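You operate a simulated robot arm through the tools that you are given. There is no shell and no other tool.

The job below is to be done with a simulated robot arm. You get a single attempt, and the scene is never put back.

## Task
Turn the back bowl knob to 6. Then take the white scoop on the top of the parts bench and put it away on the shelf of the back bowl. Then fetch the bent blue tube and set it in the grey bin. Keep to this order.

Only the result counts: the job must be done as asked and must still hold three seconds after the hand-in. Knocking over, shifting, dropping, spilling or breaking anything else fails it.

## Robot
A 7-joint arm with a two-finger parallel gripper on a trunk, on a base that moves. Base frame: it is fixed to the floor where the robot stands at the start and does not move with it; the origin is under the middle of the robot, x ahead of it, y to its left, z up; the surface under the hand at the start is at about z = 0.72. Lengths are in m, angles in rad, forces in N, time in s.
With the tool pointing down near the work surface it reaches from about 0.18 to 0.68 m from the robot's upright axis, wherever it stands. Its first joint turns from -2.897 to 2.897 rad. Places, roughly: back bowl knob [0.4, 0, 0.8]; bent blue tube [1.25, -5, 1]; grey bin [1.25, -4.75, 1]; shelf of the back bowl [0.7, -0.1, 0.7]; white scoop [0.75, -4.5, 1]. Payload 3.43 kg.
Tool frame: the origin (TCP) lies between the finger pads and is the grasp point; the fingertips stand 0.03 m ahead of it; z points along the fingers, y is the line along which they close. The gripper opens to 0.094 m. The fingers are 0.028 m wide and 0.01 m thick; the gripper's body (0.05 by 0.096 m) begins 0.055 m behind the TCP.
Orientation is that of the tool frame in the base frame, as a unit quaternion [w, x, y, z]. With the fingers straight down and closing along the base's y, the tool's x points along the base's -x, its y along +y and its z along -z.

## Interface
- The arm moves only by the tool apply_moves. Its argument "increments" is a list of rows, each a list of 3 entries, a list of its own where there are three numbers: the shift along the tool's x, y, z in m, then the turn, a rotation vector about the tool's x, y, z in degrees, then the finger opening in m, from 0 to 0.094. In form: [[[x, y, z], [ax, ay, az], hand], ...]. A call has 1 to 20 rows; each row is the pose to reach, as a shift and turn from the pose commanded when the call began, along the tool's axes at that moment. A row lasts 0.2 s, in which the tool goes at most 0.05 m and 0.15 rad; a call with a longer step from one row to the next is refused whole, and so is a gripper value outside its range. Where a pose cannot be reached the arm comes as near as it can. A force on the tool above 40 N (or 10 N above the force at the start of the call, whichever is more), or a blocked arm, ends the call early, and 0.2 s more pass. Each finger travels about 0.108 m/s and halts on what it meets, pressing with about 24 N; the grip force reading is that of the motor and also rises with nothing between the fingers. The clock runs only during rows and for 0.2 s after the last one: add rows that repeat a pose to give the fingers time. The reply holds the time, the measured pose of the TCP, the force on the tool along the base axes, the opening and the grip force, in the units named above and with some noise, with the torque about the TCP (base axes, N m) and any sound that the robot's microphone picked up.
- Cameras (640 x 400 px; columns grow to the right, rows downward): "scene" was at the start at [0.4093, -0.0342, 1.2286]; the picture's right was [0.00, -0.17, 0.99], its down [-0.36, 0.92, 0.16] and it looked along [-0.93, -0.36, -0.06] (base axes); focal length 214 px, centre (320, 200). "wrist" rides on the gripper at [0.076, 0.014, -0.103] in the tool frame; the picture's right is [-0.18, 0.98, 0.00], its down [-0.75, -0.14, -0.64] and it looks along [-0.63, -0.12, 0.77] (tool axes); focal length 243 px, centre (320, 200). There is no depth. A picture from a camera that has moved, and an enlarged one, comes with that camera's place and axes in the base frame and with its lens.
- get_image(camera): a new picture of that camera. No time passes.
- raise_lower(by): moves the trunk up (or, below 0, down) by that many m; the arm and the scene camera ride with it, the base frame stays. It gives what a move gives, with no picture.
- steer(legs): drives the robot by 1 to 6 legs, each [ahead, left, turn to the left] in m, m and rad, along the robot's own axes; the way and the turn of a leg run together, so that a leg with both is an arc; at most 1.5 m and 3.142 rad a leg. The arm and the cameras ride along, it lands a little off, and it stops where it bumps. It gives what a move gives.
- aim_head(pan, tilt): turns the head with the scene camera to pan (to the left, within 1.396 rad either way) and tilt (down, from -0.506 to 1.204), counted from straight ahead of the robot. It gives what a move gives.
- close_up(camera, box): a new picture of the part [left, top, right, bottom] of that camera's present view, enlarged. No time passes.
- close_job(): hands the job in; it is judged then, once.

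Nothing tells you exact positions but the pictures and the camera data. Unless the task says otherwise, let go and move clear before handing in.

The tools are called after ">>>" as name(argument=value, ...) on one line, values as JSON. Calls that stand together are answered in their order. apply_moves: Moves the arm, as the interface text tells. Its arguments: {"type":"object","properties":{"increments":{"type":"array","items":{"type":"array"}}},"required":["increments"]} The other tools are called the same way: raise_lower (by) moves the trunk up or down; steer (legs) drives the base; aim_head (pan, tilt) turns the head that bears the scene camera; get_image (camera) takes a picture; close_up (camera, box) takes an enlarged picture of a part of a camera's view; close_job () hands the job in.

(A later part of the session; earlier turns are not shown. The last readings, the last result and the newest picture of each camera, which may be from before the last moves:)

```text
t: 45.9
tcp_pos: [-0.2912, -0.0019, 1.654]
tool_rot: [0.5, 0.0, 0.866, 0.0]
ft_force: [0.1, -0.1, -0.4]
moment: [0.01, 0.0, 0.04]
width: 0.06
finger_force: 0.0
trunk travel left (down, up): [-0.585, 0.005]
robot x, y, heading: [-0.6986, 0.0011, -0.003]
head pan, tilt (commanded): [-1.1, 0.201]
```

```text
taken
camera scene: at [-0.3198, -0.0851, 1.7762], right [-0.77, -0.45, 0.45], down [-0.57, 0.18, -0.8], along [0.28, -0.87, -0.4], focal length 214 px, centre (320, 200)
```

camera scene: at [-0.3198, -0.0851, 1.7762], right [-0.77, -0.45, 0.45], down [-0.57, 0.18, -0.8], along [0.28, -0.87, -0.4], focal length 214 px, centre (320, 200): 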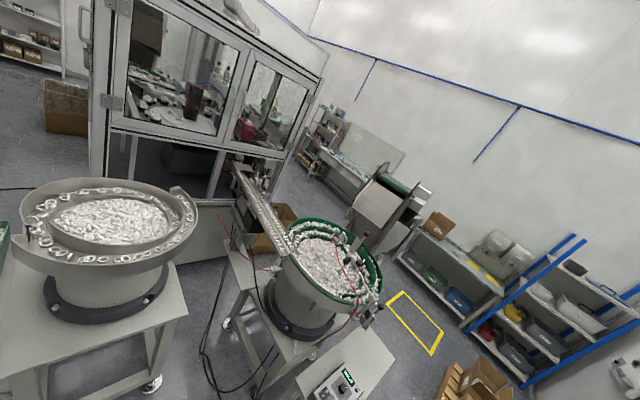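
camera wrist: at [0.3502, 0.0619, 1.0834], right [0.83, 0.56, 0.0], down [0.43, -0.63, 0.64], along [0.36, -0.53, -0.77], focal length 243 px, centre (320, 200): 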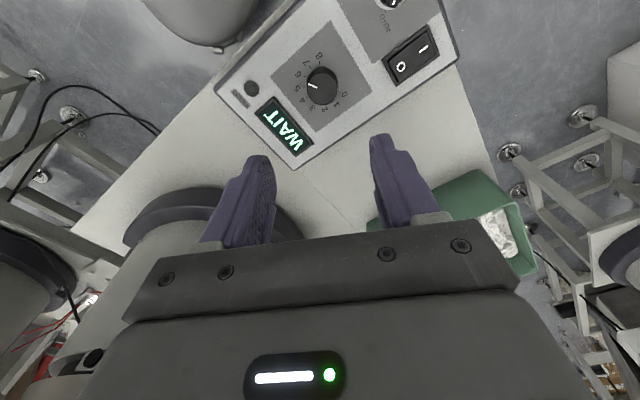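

I've mapped a corridor: stand corners near (-0.65,-0.67) and (-0.82,-1.29) on one side and the pallet corner near (-1.53,-1.70) on the other. I'll look down at my own base to get its footprint before going through.

>>> aim_head(pan=0, tilt=1.2)

>>> get_image(camera="scene")

>>> aim_head(pan=-1.39, tilt=1.2)

>>> get_image(camera="scene")

>>> aim_head(pan=1.39, tilt=1.2)

>>> get_image(camera="scene")

```text
t: 47.2
tcp_pos: [-0.2891, -0.0014, 1.6551]
tool_rot: [0.499, 0.001, 0.867, 0.0]
ft_force: [0.0, 0.6, 0.0]
moment: [-0.02, 0.02, 0.0]
width: 0.06
finger_force: 0.0
trunk travel left (down, up): [-0.585, 0.005]
robot x, y, heading: [-0.6987, -0.0006, 0.0]
head pan, tilt (commanded): [0.0, 1.201]
```

```text
taken
camera scene: at [-0.3485, -0.002, 1.699], right [0.0, -1.0, 0.0], down [-0.99, 0.0, 0.15], along [-0.15, 0.0, -0.99], focal length 214 px, centre (320, 200)
```

scene: 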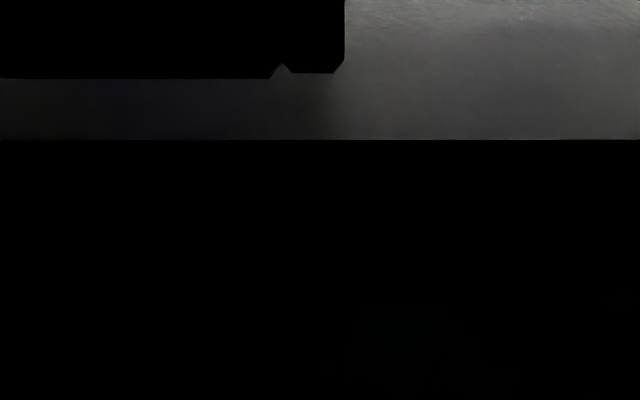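

```text
t: 48.8
tcp_pos: [-0.2894, -0.0017, 1.6549]
tool_rot: [0.5, 0.001, 0.866, 0.0]
ft_force: [-0.5, -0.7, 0.8]
moment: [0.01, 0.03, -0.02]
width: 0.0599
finger_force: 0.0
trunk travel left (down, up): [-0.585, 0.005]
robot x, y, heading: [-0.7022, 0.0003, -0.006]
head pan, tilt (commanded): [-1.389, 1.201]
```

```text
taken
camera scene: at [-0.3883, -0.0569, 1.7219], right [-0.85, -0.18, 0.49], down [-0.33, 0.92, -0.23], along [-0.41, -0.36, -0.84], focal length 214 px, centre (320, 200)
```

scene: 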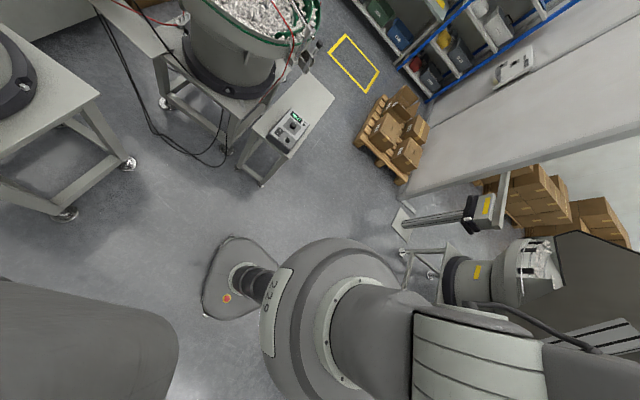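

```text
t: 51.2
tcp_pos: [-0.2911, -0.0021, 1.6546]
tool_rot: [0.5, 0.001, 0.866, 0.0]
ft_force: [0.2, 0.7, 0.4]
moment: [0.02, -0.05, 0.02]
width: 0.06
finger_force: 0.1
trunk travel left (down, up): [-0.585, 0.005]
robot x, y, heading: [-0.7052, 0.001, -0.004]
head pan, tilt (commanded): [1.389, 1.201]
```

```text
taken
camera scene: at [-0.3881, 0.0531, 1.7219], right [0.85, -0.18, -0.49], down [-0.33, -0.92, -0.23], along [-0.41, 0.36, -0.84], focal length 214 px, centre (320, 200)
```

scene: 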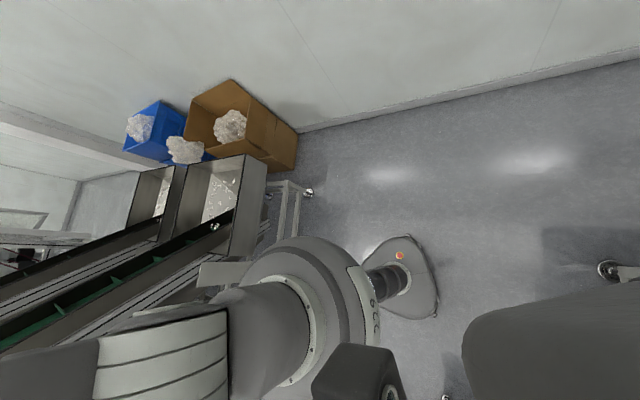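

My base is about 0.5 m wide, so the corridor is passable. I'll back up slightly, turn to face the corridor (about -105°) and look.

>>> steer(legs=[[-0.2, 0, 0], [0, 0, -1.83]])

>>> aim_head(pan=0, tilt=0.0)

>>> get_image(camera="scene")

>>> aim_head(pan=0.6, tilt=0.0)

>>> get_image(camera="scene")

```text
t: 57.2
tcp_pos: [-1.01, -0.397, 1.6553]
tool_rot: [0.304, 0.686, 0.529, -0.395]
ft_force: [-0.1, -1.2, 0.1]
moment: [-0.02, 0.0, -0.02]
width: 0.0599
finger_force: 0.0
trunk travel left (down, up): [-0.585, 0.005]
robot x, y, heading: [-0.9001, 0.0018, -1.827]
head pan, tilt (commanded): [1.389, 1.201]
```

```text
t: 58.7
tcp_pos: [-1.0092, -0.3964, 1.6552]
tool_rot: [0.306, 0.686, 0.53, -0.395]
ft_force: [0.1, -0.3, -0.7]
moment: [-0.02, -0.02, 0.03]
width: 0.0601
finger_force: 0.1
trunk travel left (down, up): [-0.585, 0.005]
robot x, y, heading: [-0.903, 0.0021, -1.824]
head pan, tilt (commanded): [0.0, 0.0]
```

```text
taken
camera scene: at [-1.0136, -0.4168, 1.7682], right [-0.97, 0.25, 0.0], down [0.13, 0.49, -0.86], along [-0.22, -0.84, -0.5], focal length 214 px, centre (320, 200)
```

scene: 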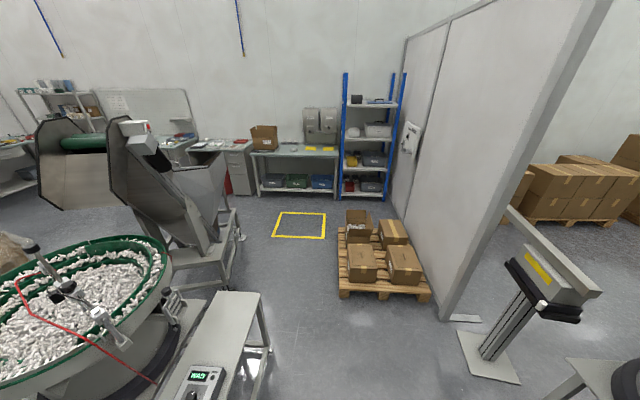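

```text
t: 59.7
tcp_pos: [-1.0094, -0.3974, 1.6541]
tool_rot: [0.305, 0.686, 0.53, -0.395]
ft_force: [1.0, -0.5, -0.8]
moment: [-0.01, 0.01, -0.01]
width: 0.06
finger_force: 0.1
trunk travel left (down, up): [-0.585, 0.005]
robot x, y, heading: [-0.9041, 0.0021, -1.825]
head pan, tilt (commanded): [0.6, 0.0]
```

```text
taken
camera scene: at [-0.9611, -0.4165, 1.7761], right [-0.92, -0.26, -0.28], down [0.13, 0.48, -0.87], along [0.36, -0.83, -0.41], focal length 214 px, centre (320, 200)
```

scene: 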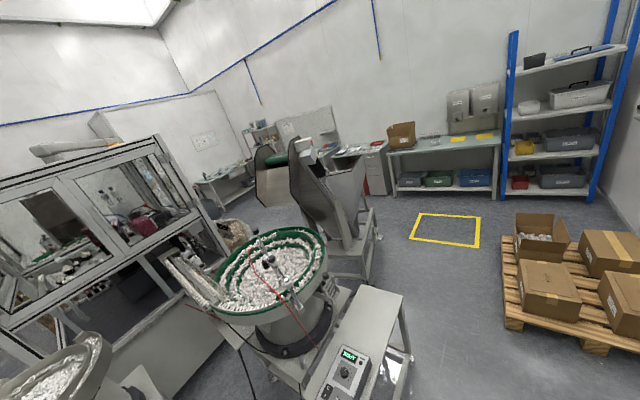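

The corridor's narrowest gap is between the stand's shelf corner (~(-0.88,-1.30)) and pallet corner (~(-1.53,-1.58)), about 0.7 m. I'll line up perpendicular to that gap first.

>>> steer(legs=[[0.9575, -0.329, 0], [0, 0, 0.665]])

>>> aim_head(pan=0, tilt=0.5)

>>> get_image(camera="scene")

>>> aim_head(pan=0.0, tilt=-0.1)

>>> get_image(camera="scene")

```text
t: 66.7
tcp_pos: [-1.2976, -1.21, 1.6543]
tool_rot: [0.417, 0.475, 0.725, -0.274]
ft_force: [0.0, 0.6, 0.6]
moment: [0.01, 0.01, 0.02]
width: 0.0602
finger_force: 0.0
trunk travel left (down, up): [-0.585, 0.005]
robot x, y, heading: [-1.4618, -0.8331, -1.164]
head pan, tilt (commanded): [0.6, 0.0]
```

```text
t: 67.7
tcp_pos: [-1.299, -1.2114, 1.6547]
tool_rot: [0.418, 0.475, 0.725, -0.273]
ft_force: [0.5, 0.0, -0.3]
moment: [-0.01, -0.01, -0.01]
width: 0.0602
finger_force: 0.1
trunk travel left (down, up): [-0.585, 0.005]
robot x, y, heading: [-1.4605, -0.8331, -1.16]
head pan, tilt (commanded): [0.0, 0.499]
```

```text
taken
camera scene: at [-1.298, -1.2096, 1.7279], right [-0.92, -0.4, 0.0], down [-0.34, 0.78, -0.52], along [0.21, -0.48, -0.85], focal length 214 px, centre (320, 200)
```

scene: 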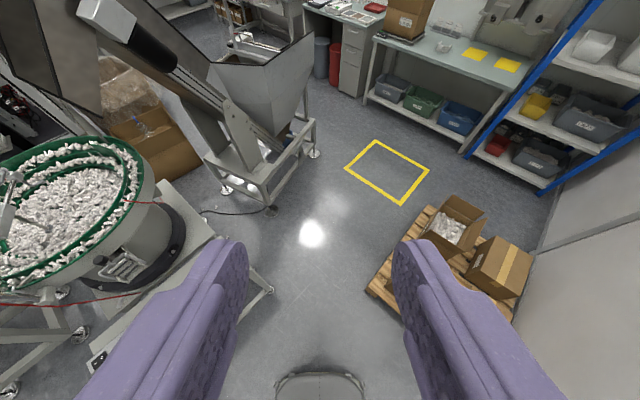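

```text
t: 68.7
tcp_pos: [-1.2973, -1.21, 1.6548]
tool_rot: [0.417, 0.475, 0.724, -0.274]
ft_force: [-0.5, 0.0, -0.4]
moment: [0.01, 0.0, -0.01]
width: 0.06
finger_force: 0.0
trunk travel left (down, up): [-0.585, 0.005]
robot x, y, heading: [-1.4641, -0.831, -1.163]
head pan, tilt (commanded): [0.0, -0.099]
```

```text
taken
camera scene: at [-1.2885, -1.2318, 1.7773], right [-0.92, -0.4, 0.0], down [-0.17, 0.38, -0.91], along [0.36, -0.83, -0.41], focal length 214 px, centre (320, 200)
```

scene: 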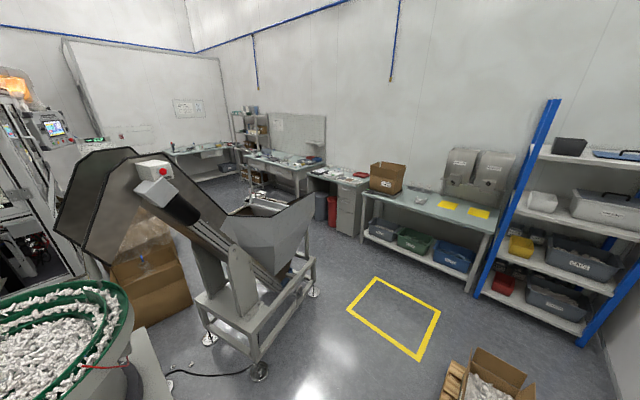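

The gap ahead is as measured. I'll zoom in on the far bench with the backboard, where the scoop should lie.

>>> close_up(camera="scene", box=[220, 90, 400, 240])

>>> close_up(camera="scene", box=[230, 130, 340, 190])

```text
2.67 times, centred on (310, 165) of scene
camera zoom: at [-1.2885, -1.2318, 1.7773], right [-0.92, -0.4, 0.0], down [-0.17, 0.38, -0.91], along [0.36, -0.83, -0.41], focal length 572 px, centre (347, 293)
```

zoom: 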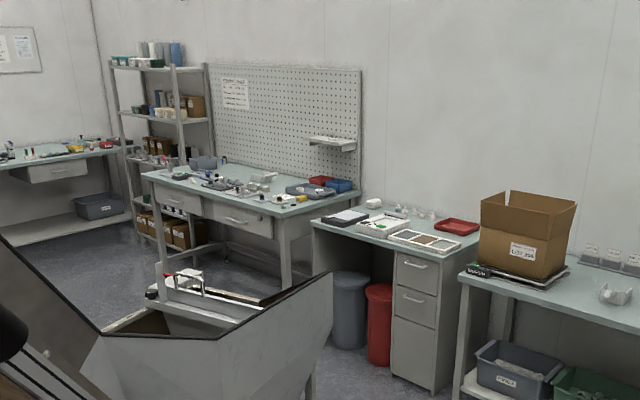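

```text
5.82 times, centred on (285, 160) of scene
camera zoom: at [-1.2885, -1.2318, 1.7773], right [-0.92, -0.4, 0.0], down [-0.17, 0.38, -0.91], along [0.36, -0.83, -0.41], focal length 1248 px, centre (524, 433)
```

zoom: 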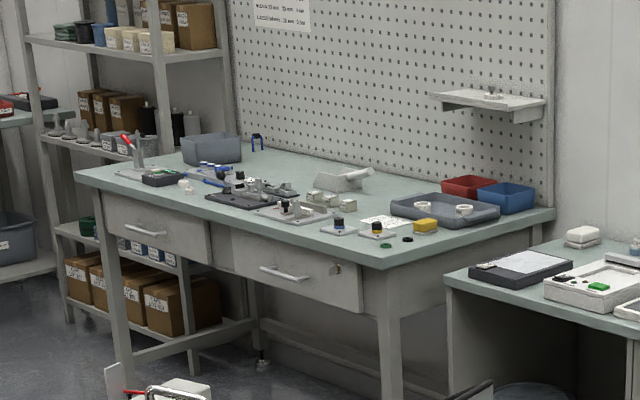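

The parts bench is the one with the pegboard: I can make out the white scoop, the grey bin at its left end and something blue nearby. Now I'll go straight through the gap.

>>> steer(legs=[[1.2, 0, 0]])

>>> get_image(camera="scene")

>>> aim_head(pan=0.0, tilt=0.5)

>>> get_image(camera="scene")

```text
t: 74.8
tcp_pos: [-0.7902, -2.2999, 1.6552]
tool_rot: [0.422, 0.463, 0.732, -0.267]
ft_force: [0.0, 0.6, 0.6]
moment: [0.0, -0.01, -0.01]
width: 0.06
finger_force: 0.0
trunk travel left (down, up): [-0.585, 0.005]
robot x, y, heading: [-0.9629, -1.9254, -1.133]
head pan, tilt (commanded): [0.0, -0.099]
```

```text
taken
camera scene: at [-0.779, -2.3202, 1.7773], right [-0.9, -0.43, 0.0], down [-0.18, 0.37, -0.91], along [0.39, -0.82, -0.41], focal length 214 px, centre (320, 200)
```

scene: 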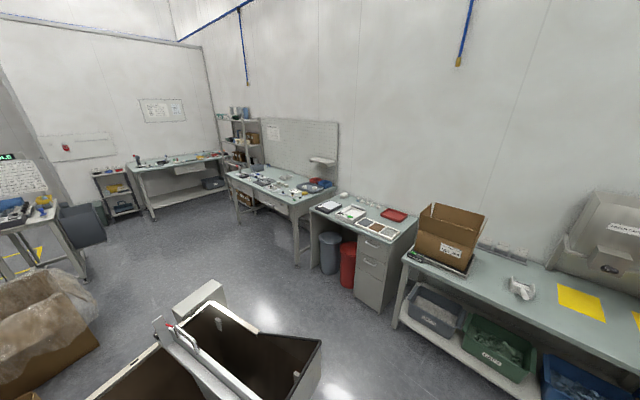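

```text
t: 75.8
tcp_pos: [-0.7898, -2.2998, 1.6543]
tool_rot: [0.422, 0.463, 0.733, -0.267]
ft_force: [-0.9, 0.3, -0.1]
moment: [-0.03, 0.0, -0.03]
width: 0.0598
finger_force: 0.1
trunk travel left (down, up): [-0.585, 0.005]
robot x, y, heading: [-0.9627, -1.9258, -1.13]
head pan, tilt (commanded): [0.0, 0.499]
```

```text
taken
camera scene: at [-0.7895, -2.2982, 1.7279], right [-0.9, -0.43, 0.0], down [-0.37, 0.77, -0.52], along [0.22, -0.47, -0.85], focal length 214 px, centre (320, 200)
```

scene: 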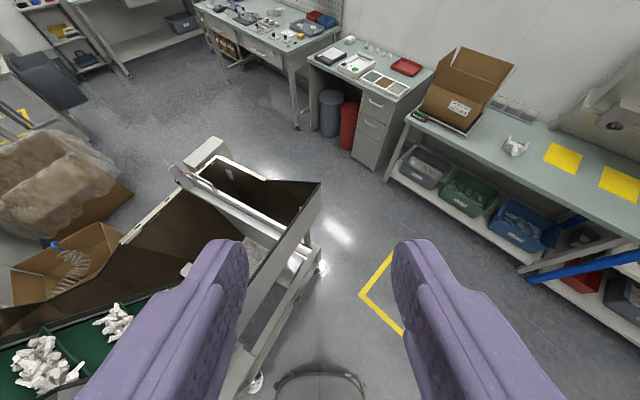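

The elevator hopper's foot is at about (-0.60,-2.69). I'll turn to face the wall (heading ≈ -1.886), move past it to about (-1.15,-3.05), then re-check before strafing left along the aisle.

>>> steer(legs=[[0, 0, -0.755], [1.13, 0.17, 0]])

>>> aim_head(pan=1.1, tilt=0.3)

>>> get_image(camera="scene")

>>> aim_head(pan=0.6, tilt=0.1)

>>> get_image(camera="scene")

```text
t: 83.5
tcp_pos: [-1.2665, -3.4324, 1.6539]
tool_rot: [0.296, 0.698, 0.513, -0.402]
ft_force: [0.6, 1.0, -0.4]
moment: [-0.01, -0.02, -0.01]
width: 0.06
finger_force: 0.1
trunk travel left (down, up): [-0.585, 0.005]
robot x, y, heading: [-1.1381, -3.0406, -1.876]
head pan, tilt (commanded): [0.0, 0.499]
```

```text
t: 84.8
tcp_pos: [-1.2652, -3.4327, 1.6541]
tool_rot: [0.295, 0.699, 0.513, -0.402]
ft_force: [0.1, 0.0, 0.5]
moment: [0.0, 0.03, 0.0]
width: 0.0601
finger_force: 0.1
trunk travel left (down, up): [-0.585, 0.005]
robot x, y, heading: [-1.1419, -3.0423, -1.877]
head pan, tilt (commanded): [1.1, 0.3]
```

```text
taken
camera scene: at [-1.1753, -3.4242, 1.7681], right [-0.66, -0.6, -0.45], down [-0.07, 0.65, -0.76], along [0.74, -0.47, -0.47], focal length 214 px, centre (320, 200)
```

scene: 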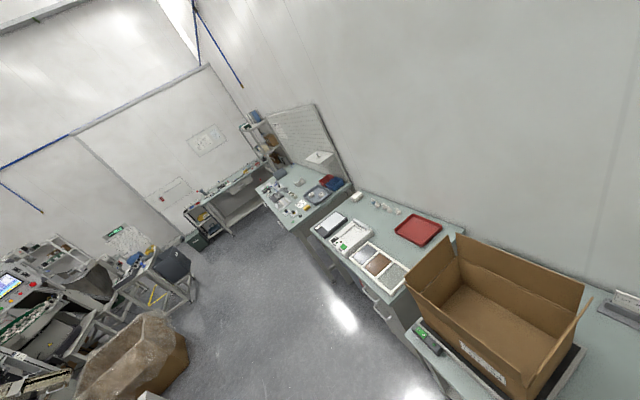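

```text
t: 85.8
tcp_pos: [-1.2663, -3.4327, 1.6545]
tool_rot: [0.296, 0.698, 0.513, -0.403]
ft_force: [-0.2, -0.1, -0.9]
moment: [0.04, 0.01, -0.01]
width: 0.0601
finger_force: 0.0
trunk travel left (down, up): [-0.585, 0.005]
robot x, y, heading: [-1.1422, -3.041, -1.878]
head pan, tilt (commanded): [0.6, 0.099]
```

```text
taken
camera scene: at [-1.2165, -3.4514, 1.7675], right [-0.93, -0.22, -0.28], down [0.12, 0.56, -0.82], along [0.34, -0.8, -0.5], focal length 214 px, centre (320, 200)
```

scene: 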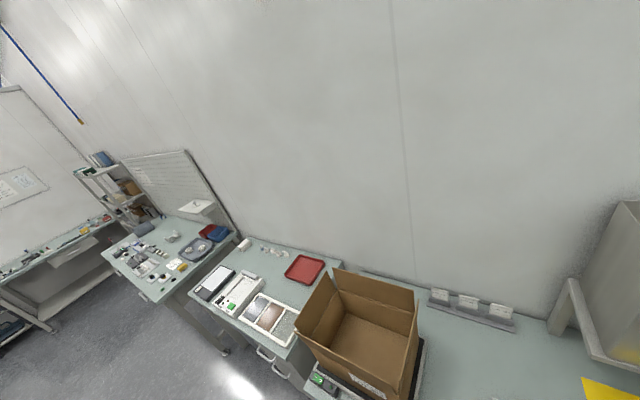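

The aisle is clear. The bench's front edge runs from about (0.24,-3.94) to (1.60,-4.42), z ≈ 0.9. I'll strafe left along the aisle in two legs and re-check near the bench.

>>> steer(legs=[[0, 1.3, 0], [0, 0.85, -0.033]])

>>> aim_head(pan=0, tilt=0.4)

>>> get_image(camera="scene")

>>> get_image(camera="wrist")

```text
t: 96.5
tcp_pos: [0.7822, -4.0882, 1.6558]
tool_rot: [0.289, 0.706, 0.502, -0.407]
ft_force: [0.6, 0.2, 0.2]
moment: [0.0, 0.03, 0.02]
width: 0.0603
finger_force: 0.0
trunk travel left (down, up): [-0.585, 0.005]
robot x, y, heading: [0.9164, -3.7004, -1.901]
head pan, tilt (commanded): [0.6, 0.099]
```

```text
t: 97.5
tcp_pos: [0.7805, -4.0872, 1.6542]
tool_rot: [0.29, 0.705, 0.504, -0.406]
ft_force: [0.0, 0.2, -0.2]
moment: [-0.02, 0.06, 0.03]
width: 0.0599
finger_force: 0.0
trunk travel left (down, up): [-0.585, 0.005]
robot x, y, heading: [0.9171, -3.6995, -1.907]
head pan, tilt (commanded): [0.0, 0.4]
```

```text
taken
camera scene: at [0.7817, -4.0917, 1.735], right [-0.95, 0.32, 0.0], down [0.26, 0.75, -0.6], along [-0.2, -0.57, -0.8], focal length 214 px, centre (320, 200)
```

scene: 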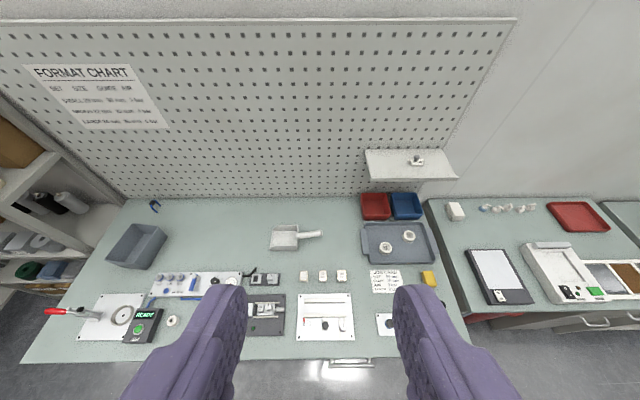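

```text
taken
camera wrist: at [0.8384, -3.9717, 1.6411], right [0.9, -0.41, 0.16], down [-0.08, 0.21, 0.97], along [-0.43, -0.89, 0.16], focal length 243 px, centre (320, 200)
```

wrist: 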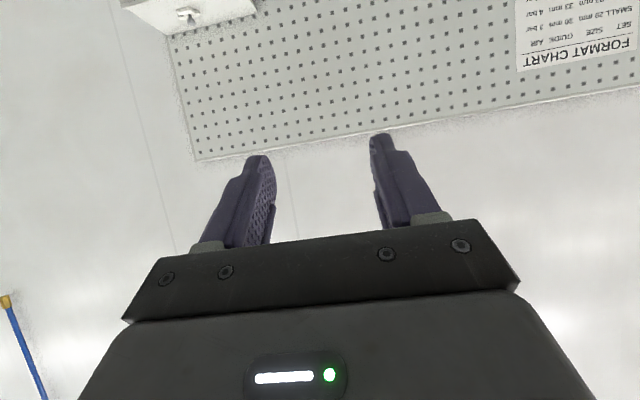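

The view is excellent: white scoop near (0.76,-4.52), grey bin near (1.34,-4.68), and a small bent blue tube near (1.32,-4.90) at the back of the bench. Let me zoom in on each.

>>> close_up(camera="scene", box=[240, 200, 360, 280])

>>> close_up(camera="scene", box=[90, 180, 210, 280])

>>> close_up(camera="scene", box=[20, 180, 440, 380])

```text
5.00 times, centred on (300, 240) of scene
camera zoom: at [0.7817, -4.0917, 1.735], right [-0.95, 0.32, 0.0], down [0.26, 0.75, -0.6], along [-0.2, -0.57, -0.8], focal length 1072 px, centre (420, 0)
```

zoom: 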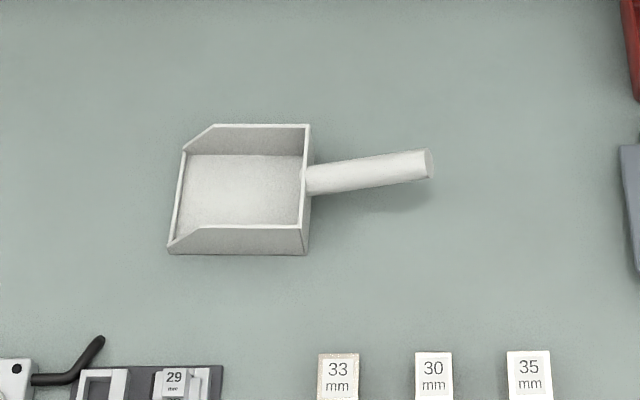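

```text
4.00 times, centred on (150, 230) of scene
camera zoom: at [0.7817, -4.0917, 1.735], right [-0.95, 0.32, 0.0], down [0.26, 0.75, -0.6], along [-0.2, -0.57, -0.8], focal length 858 px, centre (1000, 80)
```

zoom: 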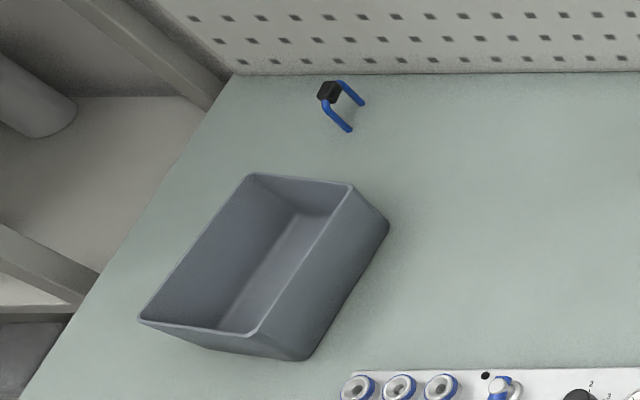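

```text
1.52 times, centred on (230, 280) of scene
camera zoom: at [0.7817, -4.0917, 1.735], right [-0.95, 0.32, 0.0], down [0.26, 0.75, -0.6], along [-0.2, -0.57, -0.8], focal length 327 px, centre (457, 78)
```

zoom: 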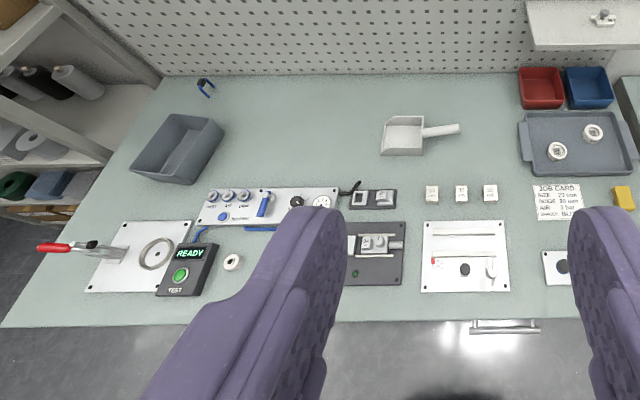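

The scoop is empty with a round handle (about 25 mm thick, centre near (0.68,-4.51)) pointing to the bench's right; the U-shaped blue tube lies near the pegboard. I'll move closer by 0.2 m and lower the trunk to bench working height.

>>> steer(legs=[[0.2, 0, 0]])

>>> raise_lower(by=-0.16)

>>> get_image(camera="scene")

```text
t: 99.0
tcp_pos: [0.716, -4.2772, 1.6545]
tool_rot: [0.29, 0.705, 0.503, -0.407]
ft_force: [0.1, 0.4, 0.1]
moment: [0.01, 0.03, -0.03]
width: 0.0601
finger_force: 0.1
trunk travel left (down, up): [-0.585, 0.005]
robot x, y, heading: [0.8545, -3.8867, -1.903]
head pan, tilt (commanded): [0.0, 0.4]
```

```text
t: 100.9
tcp_pos: [0.7176, -4.275, 1.4933]
tool_rot: [0.29, 0.706, 0.503, -0.406]
ft_force: [-0.2, 0.2, -0.1]
moment: [-0.02, 0.03, -0.02]
width: 0.0601
finger_force: 0.1
trunk travel left (down, up): [-0.425, 0.165]
robot x, y, heading: [0.8518, -3.8844, -1.903]
head pan, tilt (commanded): [0.0, 0.4]
```

```text
taken
camera scene: at [0.7165, -4.2791, 1.5751], right [-0.95, 0.33, 0.0], down [0.26, 0.75, -0.6], along [-0.2, -0.57, -0.8], focal length 214 px, centre (320, 200)
```

scene: 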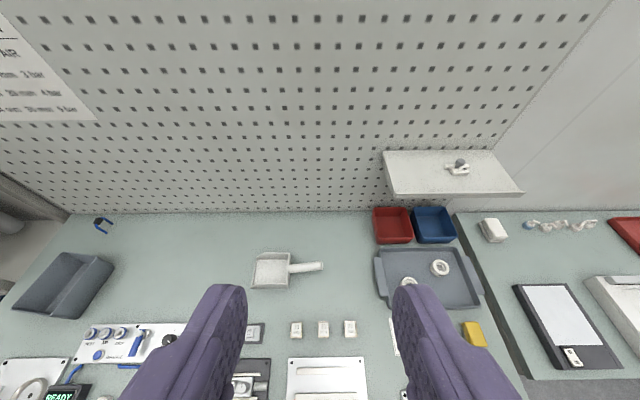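

I'll zoom on the scoop from this second viewpoint to triangulate the bench and handle heights.

>>> close_up(camera="scene", box=[240, 230, 360, 310])

>>> close_up(camera="scene", box=[0, 200, 160, 340])

```text
5.00 times, centred on (300, 270) of scene
camera zoom: at [0.7165, -4.2791, 1.5751], right [-0.95, 0.33, 0.0], down [0.26, 0.75, -0.6], along [-0.2, -0.57, -0.8], focal length 1072 px, centre (420, -150)
```

zoom: 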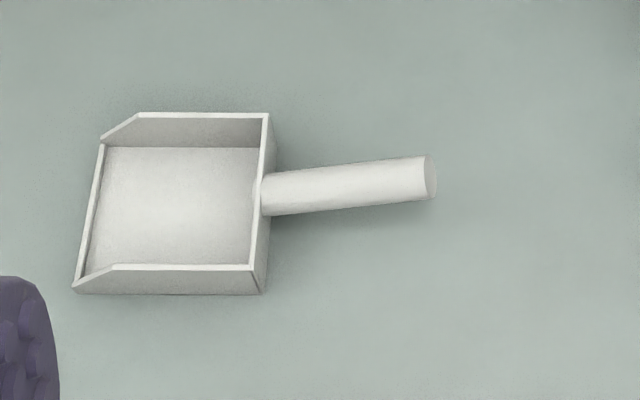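

```text
2.86 times, centred on (80, 270) of scene
camera zoom: at [0.7165, -4.2791, 1.5751], right [-0.95, 0.33, 0.0], down [0.26, 0.75, -0.6], along [-0.2, -0.57, -0.8], focal length 613 px, centre (1006, 0)
```

zoom: 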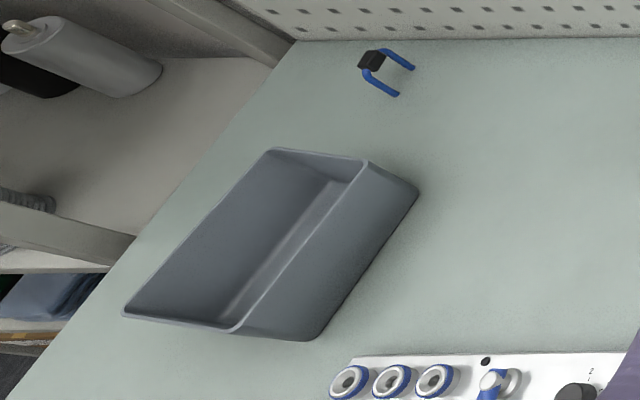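

The handle slopes up from z ≈ 0.90 to 0.93 with its middle near (0.682,-4.517,0.916); bench top is z ≈ 0.862. I want to see how near my shoulder housing is to the bench edge before reaching further.

>>> aim_head(pan=-1.0, tilt=1.2)

>>> get_image(camera="scene")

>>> aim_head(pan=1.0, tilt=1.2)

>>> get_image(camera="scene")

```text
t: 102.2
tcp_pos: [0.7163, -4.2754, 1.4945]
tool_rot: [0.29, 0.705, 0.503, -0.407]
ft_force: [-0.4, -0.6, 0.9]
moment: [0.01, 0.02, 0.03]
width: 0.0601
finger_force: 0.1
trunk travel left (down, up): [-0.425, 0.165]
robot x, y, heading: [0.8481, -3.8839, -1.907]
head pan, tilt (commanded): [-1.0, 1.201]
```

```text
taken
camera scene: at [0.6999, -4.183, 1.5519], right [-0.27, 0.86, 0.42], down [0.94, 0.33, -0.06], along [-0.19, 0.38, -0.9], focal length 214 px, centre (320, 200)
```

scene: 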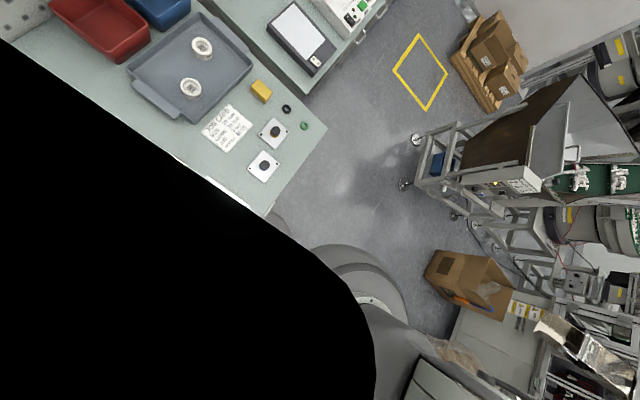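

```text
t: 104.1
tcp_pos: [0.7184, -4.2738, 1.4957]
tool_rot: [0.29, 0.705, 0.503, -0.407]
ft_force: [-0.2, -0.5, 0.0]
moment: [0.02, -0.02, 0.02]
width: 0.0598
finger_force: 0.0
trunk travel left (down, up): [-0.425, 0.165]
robot x, y, heading: [0.8538, -3.8828, -1.904]
head pan, tilt (commanded): [1.0, 1.201]
```

```text
taken
camera scene: at [0.7888, -4.2136, 1.5518], right [-0.75, -0.51, -0.42], down [-0.54, 0.84, -0.06], along [0.39, 0.18, -0.9], focal length 214 px, centre (320, 200)
```

scene: 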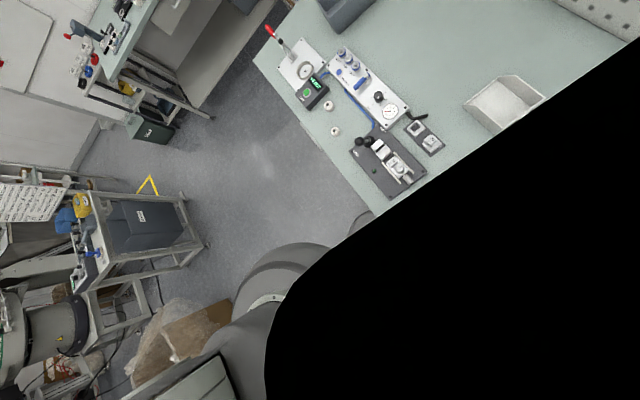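

There is clearance at the bench edge, so I'll stay at this standoff. Now I'll turn the tool down and move over the handle.

>>> apply_moves(increments=[[[0.008, 0, 0.022], [0, 7.5, 0], 0.06], [[0.017, 0, 0.045], [0, 15, 0], 0.06], [[0.026, 0, 0.067], [0, 22.5, 0], 0.06], [[0.035, 0, 0.09], [0, 30, 0], 0.06], [[0.044, 0, 0.112], [0, 37.5, 0], 0.06], [[0.053, 0, 0.134], [0, 45, 0], 0.06], [[0.062, 0, 0.157], [0, 52.5, 0], 0.06], [[0.07, 0, 0.179], [0, 60, 0], 0.06], [[0.07, 0, 0.179], [0, 60, 0], 0.06]])

>>> aim_head(pan=0, tilt=0.3)

>>> get_image(camera="scene")

```text
t: 106.1
tcp_pos: [0.679, -4.3863, 1.3441]
tool_rot: [-0.001, 0.815, 0.579, 0.0]
ft_force: [0.3, -0.6, 0.6]
moment: [-0.01, 0.02, 0.0]
width: 0.0601
finger_force: 0.1
trunk travel left (down, up): [-0.425, 0.165]
robot x, y, heading: [0.8545, -3.8833, -1.904]
head pan, tilt (commanded): [1.0, 1.201]
```

```text
t: 107.3
tcp_pos: [0.6787, -4.3882, 1.343]
tool_rot: [0.0, 0.814, 0.581, 0.001]
ft_force: [0.3, 0.1, 0.3]
moment: [0.04, 0.01, 0.02]
width: 0.0599
finger_force: 0.1
trunk travel left (down, up): [-0.425, 0.165]
robot x, y, heading: [0.8499, -3.8862, -1.905]
head pan, tilt (commanded): [0.0, 0.3]
```

```text
taken
camera scene: at [0.6529, -4.4657, 1.3787], right [-0.95, 0.33, 0.0], down [0.31, 0.9, 0.3], along [0.1, 0.28, -0.95], focal length 214 px, centre (320, 200)
```

scene: 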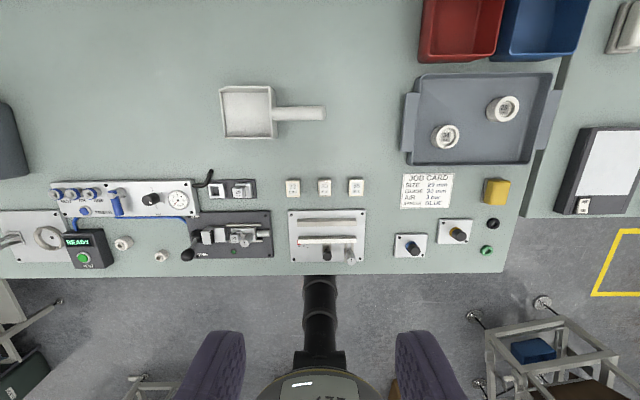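

Handle midpoint confirmed at (0.681,-4.516). I'll move above it while yawing the hand 90° so the fingers close across the handle.

>>> apply_moves(increments=[[[-0.011, 0.004, 0.024], [0, 0, 7.5], 0.06], [[-0.022, 0.008, 0.048], [0, 0, 15], 0.06], [[-0.033, 0.012, 0.072], [0, 0, 22.5], 0.06], [[-0.044, 0.016, 0.097], [0, 0, 30], 0.06], [[-0.055, 0.02, 0.121], [0, 0, 37.5], 0.06], [[-0.066, 0.024, 0.145], [0, 0, 45], 0.06], [[-0.077, 0.028, 0.169], [0, 0, 52.5], 0.06], [[-0.088, 0.032, 0.193], [0, 0, 60], 0.06], [[-0.099, 0.036, 0.217], [0, 0, 67.5], 0.06], [[-0.11, 0.04, 0.242], [0, 0, 75], 0.06], [[-0.121, 0.044, 0.266], [0, 0, 82.5], 0.06], [[-0.121, 0.044, 0.29], [0, 0, 90], 0.06], [[-0.121, 0.044, 0.29], [0, 0, 90], 0.06]])

>>> get_image(camera="wrist")

>>> aim_head(pan=0, tilt=0.7)

>>> get_image(camera="scene")

```text
t: 110.2
tcp_pos: [0.6804, -4.517, 1.0532]
tool_rot: [0.0, 0.986, -0.165, -0.001]
ft_force: [0.3, -0.2, -0.3]
moment: [0.0, -0.01, -0.01]
width: 0.0603
finger_force: 0.1
trunk travel left (down, up): [-0.425, 0.165]
robot x, y, heading: [0.8567, -3.8849, -1.906]
head pan, tilt (commanded): [0.0, 0.3]
```

```text
taken
camera wrist: at [0.7488, -4.555, 1.1566], right [-0.5, -0.87, 0.0], down [-0.67, 0.38, 0.64], along [-0.56, 0.32, -0.77], focal length 243 px, centre (320, 200)
```

wrist: 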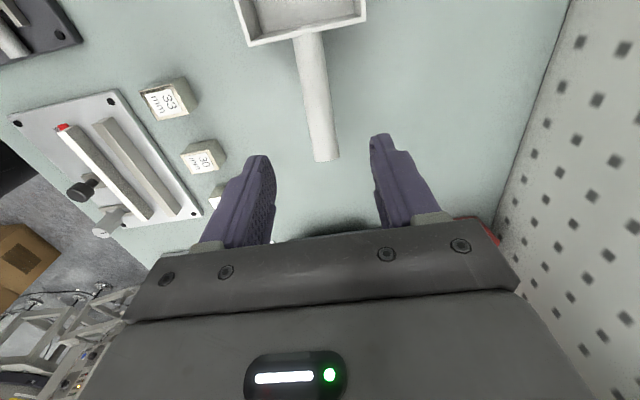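

```text
t: 111.0
tcp_pos: [0.6799, -4.5169, 1.0529]
tool_rot: [-0.001, 0.986, -0.166, 0.0]
ft_force: [0.4, 0.2, 0.9]
moment: [-0.02, 0.01, -0.01]
width: 0.0599
finger_force: 0.1
trunk travel left (down, up): [-0.425, 0.165]
robot x, y, heading: [0.8569, -3.8837, -1.904]
head pan, tilt (commanded): [0.0, 0.7]
```

```text
taken
camera scene: at [0.6371, -4.5019, 1.0967], right [0.33, 0.95, 0.0], down [0.72, -0.25, 0.64], along [0.61, -0.21, -0.77], focal length 214 px, centre (320, 200)
```

scene: 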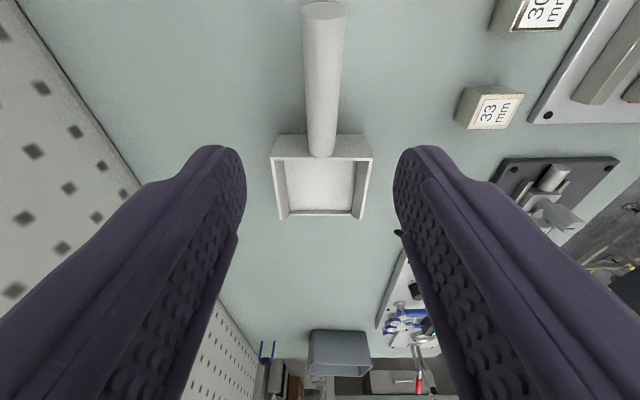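

Handle is centred between the fingers. Descend to z ≈ 0.918 and close.

>>> apply_moves(increments=[[[0, 0, 0.045], [0, 0, 0], 0.06], [[0, 0, 0.09], [0, 0, 0], 0.06], [[0, 0, 0.12], [0, 0, 0], 0.06], [[0, 0, 0.135], [0, 0, 0], 0.06], [[0, 0, 0.135], [0, 0, 0], 0.05], [[0, 0, 0.135], [0, 0, 0], 0.035], [[0, 0, 0.135], [0, 0, 0], 0.02], [[0, 0, 0.135], [0, 0, 0], 0.01], [[0, 0, 0.135], [0, 0, 0], 0.01]])

>>> get_image(camera="wrist")

>>> get_image(camera="scene")

```text
t: 113.0
tcp_pos: [0.6814, -4.5154, 0.9185]
tool_rot: [-0.001, 0.986, -0.165, 0.0]
ft_force: [-0.9, 0.6, 0.0]
moment: [0.04, 0.05, 0.0]
width: 0.0296
finger_force: 24.0
trunk travel left (down, up): [-0.425, 0.165]
robot x, y, heading: [0.8547, -3.8869, -1.909]
head pan, tilt (commanded): [0.0, 0.7]
```

```text
taken
camera wrist: at [0.75, -4.554, 1.0233], right [-0.49, -0.87, 0.0], down [-0.67, 0.38, 0.64], along [-0.56, 0.32, -0.77], focal length 243 px, centre (320, 200)
```

wrist: 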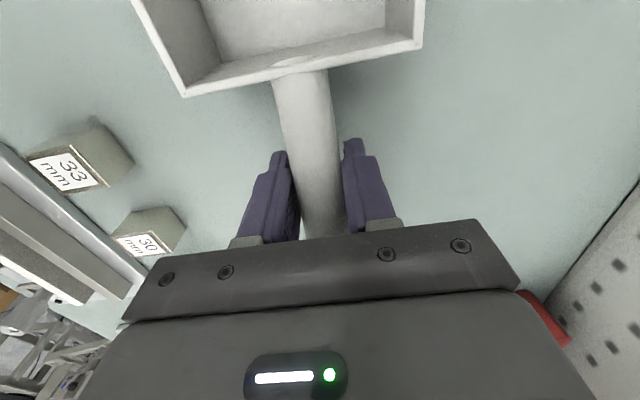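

```text
taken
camera scene: at [0.6384, -4.5011, 0.9633], right [0.33, 0.95, 0.0], down [0.72, -0.25, 0.64], along [0.61, -0.21, -0.77], focal length 214 px, centre (320, 200)
```

scene: 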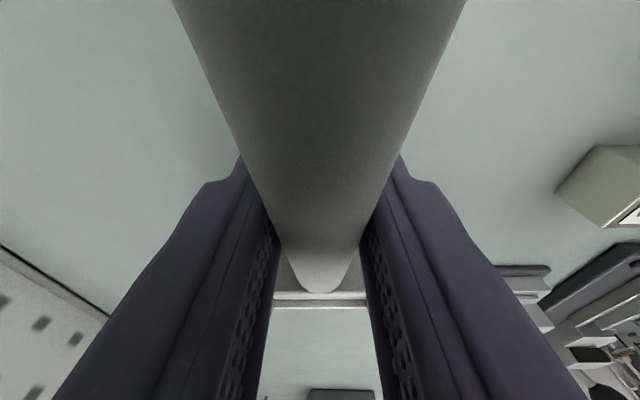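

The fingers hold the handle at 29.6 mm. I'll lift gently and check that the scoop comes along.

>>> apply_moves(increments=[[[0, 0, -0.01], [0, 0, 0], 0.01], [[0, 0, -0.03], [0, 0, 0], 0.01], [[0, 0, -0.06], [0, 0, 0], 0.01], [[0, 0, -0.1], [0, 0, 0], 0.01], [[0, 0, -0.14], [0, 0, 0], 0.01], [[0, 0, -0.18], [0, 0, 0], 0.01], [[0, 0, -0.22], [0, 0, 0], 0.01]])

>>> get_image(camera="wrist")

```text
t: 114.6
tcp_pos: [0.6815, -4.5157, 1.1422]
tool_rot: [-0.002, 0.986, -0.166, 0.001]
ft_force: [-0.8, -0.4, -1.9]
moment: [0.01, 0.1, -0.02]
width: 0.0296
finger_force: 24.2
trunk travel left (down, up): [-0.425, 0.165]
robot x, y, heading: [0.8543, -3.8859, -1.903]
head pan, tilt (commanded): [0.0, 0.7]
```

```text
taken
camera wrist: at [0.7499, -4.5548, 1.2459], right [-0.49, -0.87, 0.0], down [-0.67, 0.38, 0.64], along [-0.56, 0.32, -0.77], focal length 243 px, centre (320, 200)
```

wrist: 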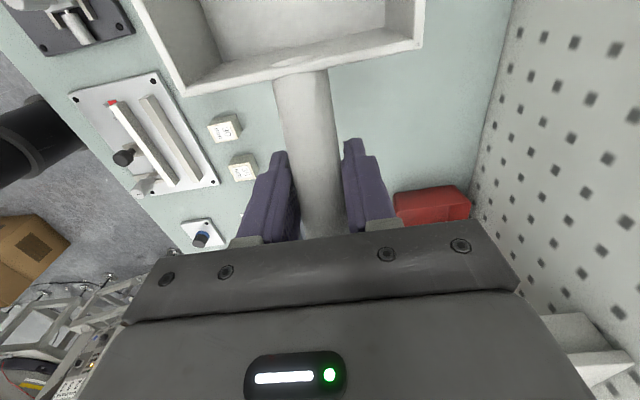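

The scoop is held firmly and level. I'll raise and retract it before driving back.

>>> apply_moves(increments=[[[0, 0, -0.04], [0, 0, 0], 0.01], [[0, -0.02, -0.08], [0, 0, 0], 0.01], [[0, -0.05, -0.11], [0, 0, 0], 0.01], [[0, -0.08, -0.14], [0, 0, 0], 0.01], [[0, -0.11, -0.17], [0, 0, 0], 0.01], [[0, -0.14, -0.2], [0, 0, 0], 0.01], [[0, -0.18, -0.2], [0, 0, 0], 0.01], [[0, -0.22, -0.2], [0, 0, 0], 0.01], [[0, -0.24, -0.2], [0, 0, 0], 0.01]])

>>> get_image(camera="scene")

```text
t: 116.6
tcp_pos: [0.7588, -4.2889, 1.3376]
tool_rot: [-0.001, 0.986, -0.167, -0.001]
ft_force: [0.8, 0.2, -1.1]
moment: [0.01, 0.13, -0.01]
width: 0.0295
finger_force: 24.5
trunk travel left (down, up): [-0.425, 0.165]
robot x, y, heading: [0.8525, -3.8833, -1.902]
head pan, tilt (commanded): [0.0, 0.7]
```

```text
taken
camera scene: at [0.7159, -4.2747, 1.381], right [0.33, 0.95, 0.0], down [0.72, -0.25, 0.64], along [0.61, -0.21, -0.76], focal length 214 px, centre (320, 200)
```

scene: 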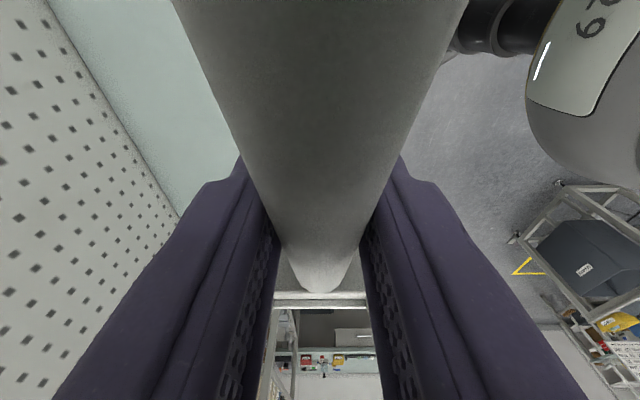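

Now I'll drive back along the same route, first away from the bench and right along the aisle.

>>> steer(legs=[[-0.19, 0, 0], [0, -1.1, 0], [0, -1.05, 0]])

>>> get_image(camera="wrist")

```text
t: 128.6
tcp_pos: [-1.2475, -3.4221, 1.3374]
tool_rot: [-0.001, 0.987, -0.163, 0.0]
ft_force: [0.5, 0.4, -1.3]
moment: [0.02, 0.09, 0.01]
width: 0.0294
finger_force: 24.2
trunk travel left (down, up): [-0.425, 0.165]
robot x, y, heading: [-1.156, -3.0154, -1.902]
head pan, tilt (commanded): [0.0, 0.7]
```

```text
taken
camera wrist: at [-1.1792, -3.4596, 1.4409], right [-0.49, -0.87, 0.0], down [-0.67, 0.37, 0.64], along [-0.56, 0.32, -0.77], focal length 243 px, centre (320, 200)
```

wrist: 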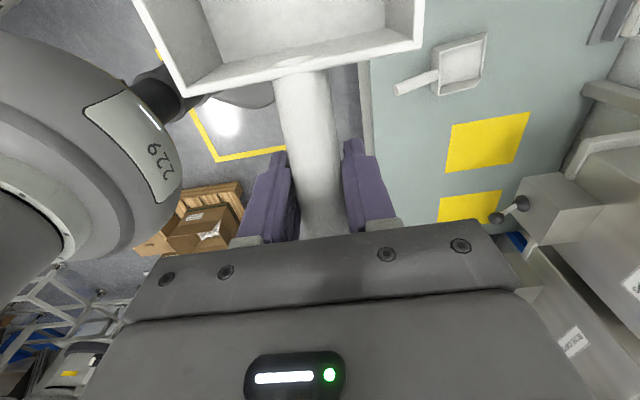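

There is also a second scoop on another table at (-1.46,-3.67), but the one I hold came from the listed place, so it's right. Continuing back to before the gap.

>>> steer(legs=[[-1.077, -0.19, 0], [0, 0, 0.742]])

>>> get_image(camera="wrist")

```text
t: 136.1
tcp_pos: [-0.7881, -2.3006, 1.3366]
tool_rot: [-0.001, 0.978, 0.208, -0.001]
ft_force: [0.1, 0.5, -2.5]
moment: [-0.05, 0.1, 0.0]
width: 0.0296
finger_force: 24.1
trunk travel left (down, up): [-0.425, 0.165]
robot x, y, heading: [-0.9955, -1.9427, -1.154]
head pan, tilt (commanded): [0.0, 0.7]
```

```text
taken
camera wrist: at [-0.712, -2.282, 1.4409], right [0.23, -0.97, 0.0], down [-0.74, -0.18, 0.64], along [-0.63, -0.15, -0.77], focal length 243 px, centre (320, 200)
```

wrist: 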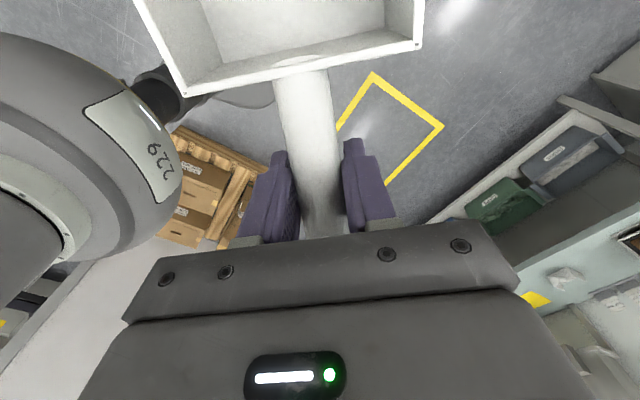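

Aligned with the gap; backing through it, then I'll turn to heading 0.

>>> steer(legs=[[-1.2, 0.02, 0], [0, 0, 1.154]])

>>> get_image(camera="wrist")

```text
t: 145.1
tcp_pos: [-1.0489, -0.798, 1.3364]
tool_rot: [0.0, 0.705, 0.71, -0.001]
ft_force: [-0.1, -0.6, -1.5]
moment: [-0.11, 0.02, 0.01]
width: 0.0298
finger_force: 24.0
trunk travel left (down, up): [-0.425, 0.165]
robot x, y, heading: [-1.4636, -0.8414, 0.005]
head pan, tilt (commanded): [0.0, 0.7]
```

```text
taken
camera wrist: at [-1.0344, -0.7209, 1.4409], right [0.98, -0.18, 0.0], down [-0.14, -0.75, 0.64], along [-0.12, -0.63, -0.77], focal length 243 px, centre (320, 200)
```

wrist: 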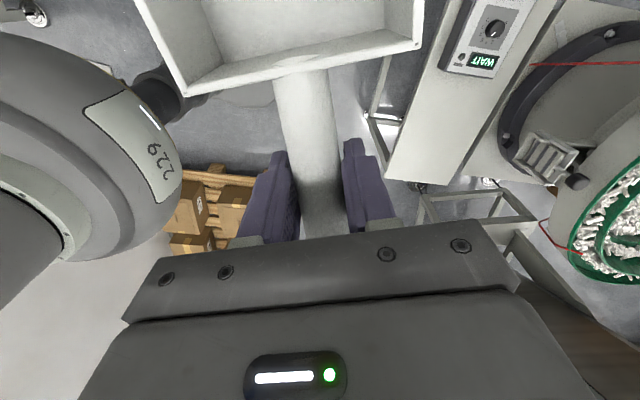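

Through the gap. Next to the approach point behind the back bowl's shelf.

>>> steer(legs=[[0.57, 0.84, 0]])

>>> aim_head(pan=1.0, tilt=0.0)

>>> get_image(camera="scene")

```text
t: 150.3
tcp_pos: [-0.4857, 0.0356, 1.3371]
tool_rot: [-0.001, 0.706, 0.708, 0.0]
ft_force: [0.2, 0.8, -1.5]
moment: [-0.14, 0.02, 0.02]
width: 0.0293
finger_force: 24.1
trunk travel left (down, up): [-0.425, 0.165]
robot x, y, heading: [-0.9005, -0.0068, 0.008]
head pan, tilt (commanded): [0.0, 0.7]
```

```text
t: 151.6
tcp_pos: [-0.4868, 0.0369, 1.3379]
tool_rot: [0.0, 0.706, 0.708, 0.0]
ft_force: [0.3, -0.5, -2.1]
moment: [-0.08, 0.01, 0.0]
width: 0.0295
finger_force: 24.1
trunk travel left (down, up): [-0.425, 0.165]
robot x, y, heading: [-0.8988, -0.008, 0.003]
head pan, tilt (commanded): [1.0, 0.0]
```

```text
taken
camera scene: at [-0.41, -0.0731, 1.4169], right [-0.54, 0.0, -0.84], down [0.0, 1.0, 0.0], along [0.84, 0.0, -0.54], focal length 214 px, centre (320, 200)
```

scene: 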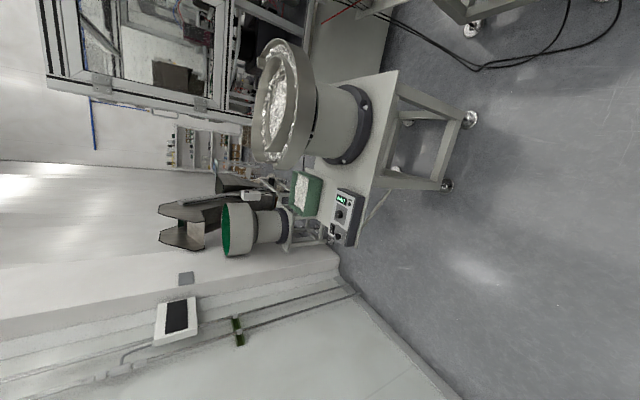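

Clear ahead. I'll drive to the start position at the shelf and view the shelf from above.

>>> steer(legs=[[0.9, 0.006, 0]])

>>> aim_head(pan=1.0, tilt=0.0)

>>> get_image(camera="scene")

>>> get_image(camera="wrist")

```text
t: 156.3
tcp_pos: [0.421, 0.037, 1.3377]
tool_rot: [-0.001, 0.71, 0.704, -0.001]
ft_force: [-0.2, -0.3, -1.3]
moment: [-0.11, 0.02, 0.0]
width: 0.0296
finger_force: 23.9
trunk travel left (down, up): [-0.425, 0.165]
robot x, y, heading: [0.0045, -0.0021, -0.008]
head pan, tilt (commanded): [1.0, 0.0]
```

```text
t: 156.9
tcp_pos: [0.4201, 0.0379, 1.3375]
tool_rot: [0.0, 0.71, 0.704, 0.0]
ft_force: [0.6, 0.0, -0.9]
moment: [-0.12, 0.0, 0.0]
width: 0.0296
finger_force: 23.6
trunk travel left (down, up): [-0.425, 0.165]
robot x, y, heading: [0.0099, -0.0031, -0.004]
head pan, tilt (commanded): [1.0, 0.0]
```

```text
taken
camera scene: at [0.4968, -0.0735, 1.417], right [-0.54, 0.0, -0.84], down [0.01, 1.0, 0.0], along [0.84, -0.01, -0.54], focal length 214 px, centre (320, 200)
```

scene: 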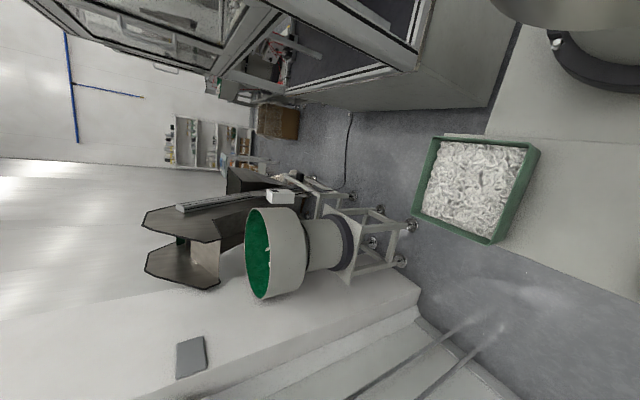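

```text
taken
camera wrist: at [0.4372, 0.1137, 1.4409], right [0.98, -0.19, 0.0], down [-0.15, -0.75, 0.64], along [-0.12, -0.63, -0.77], focal length 243 px, centre (320, 200)
```

wrist: 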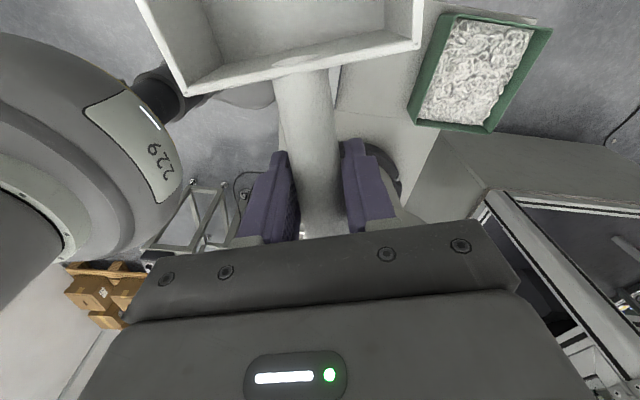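

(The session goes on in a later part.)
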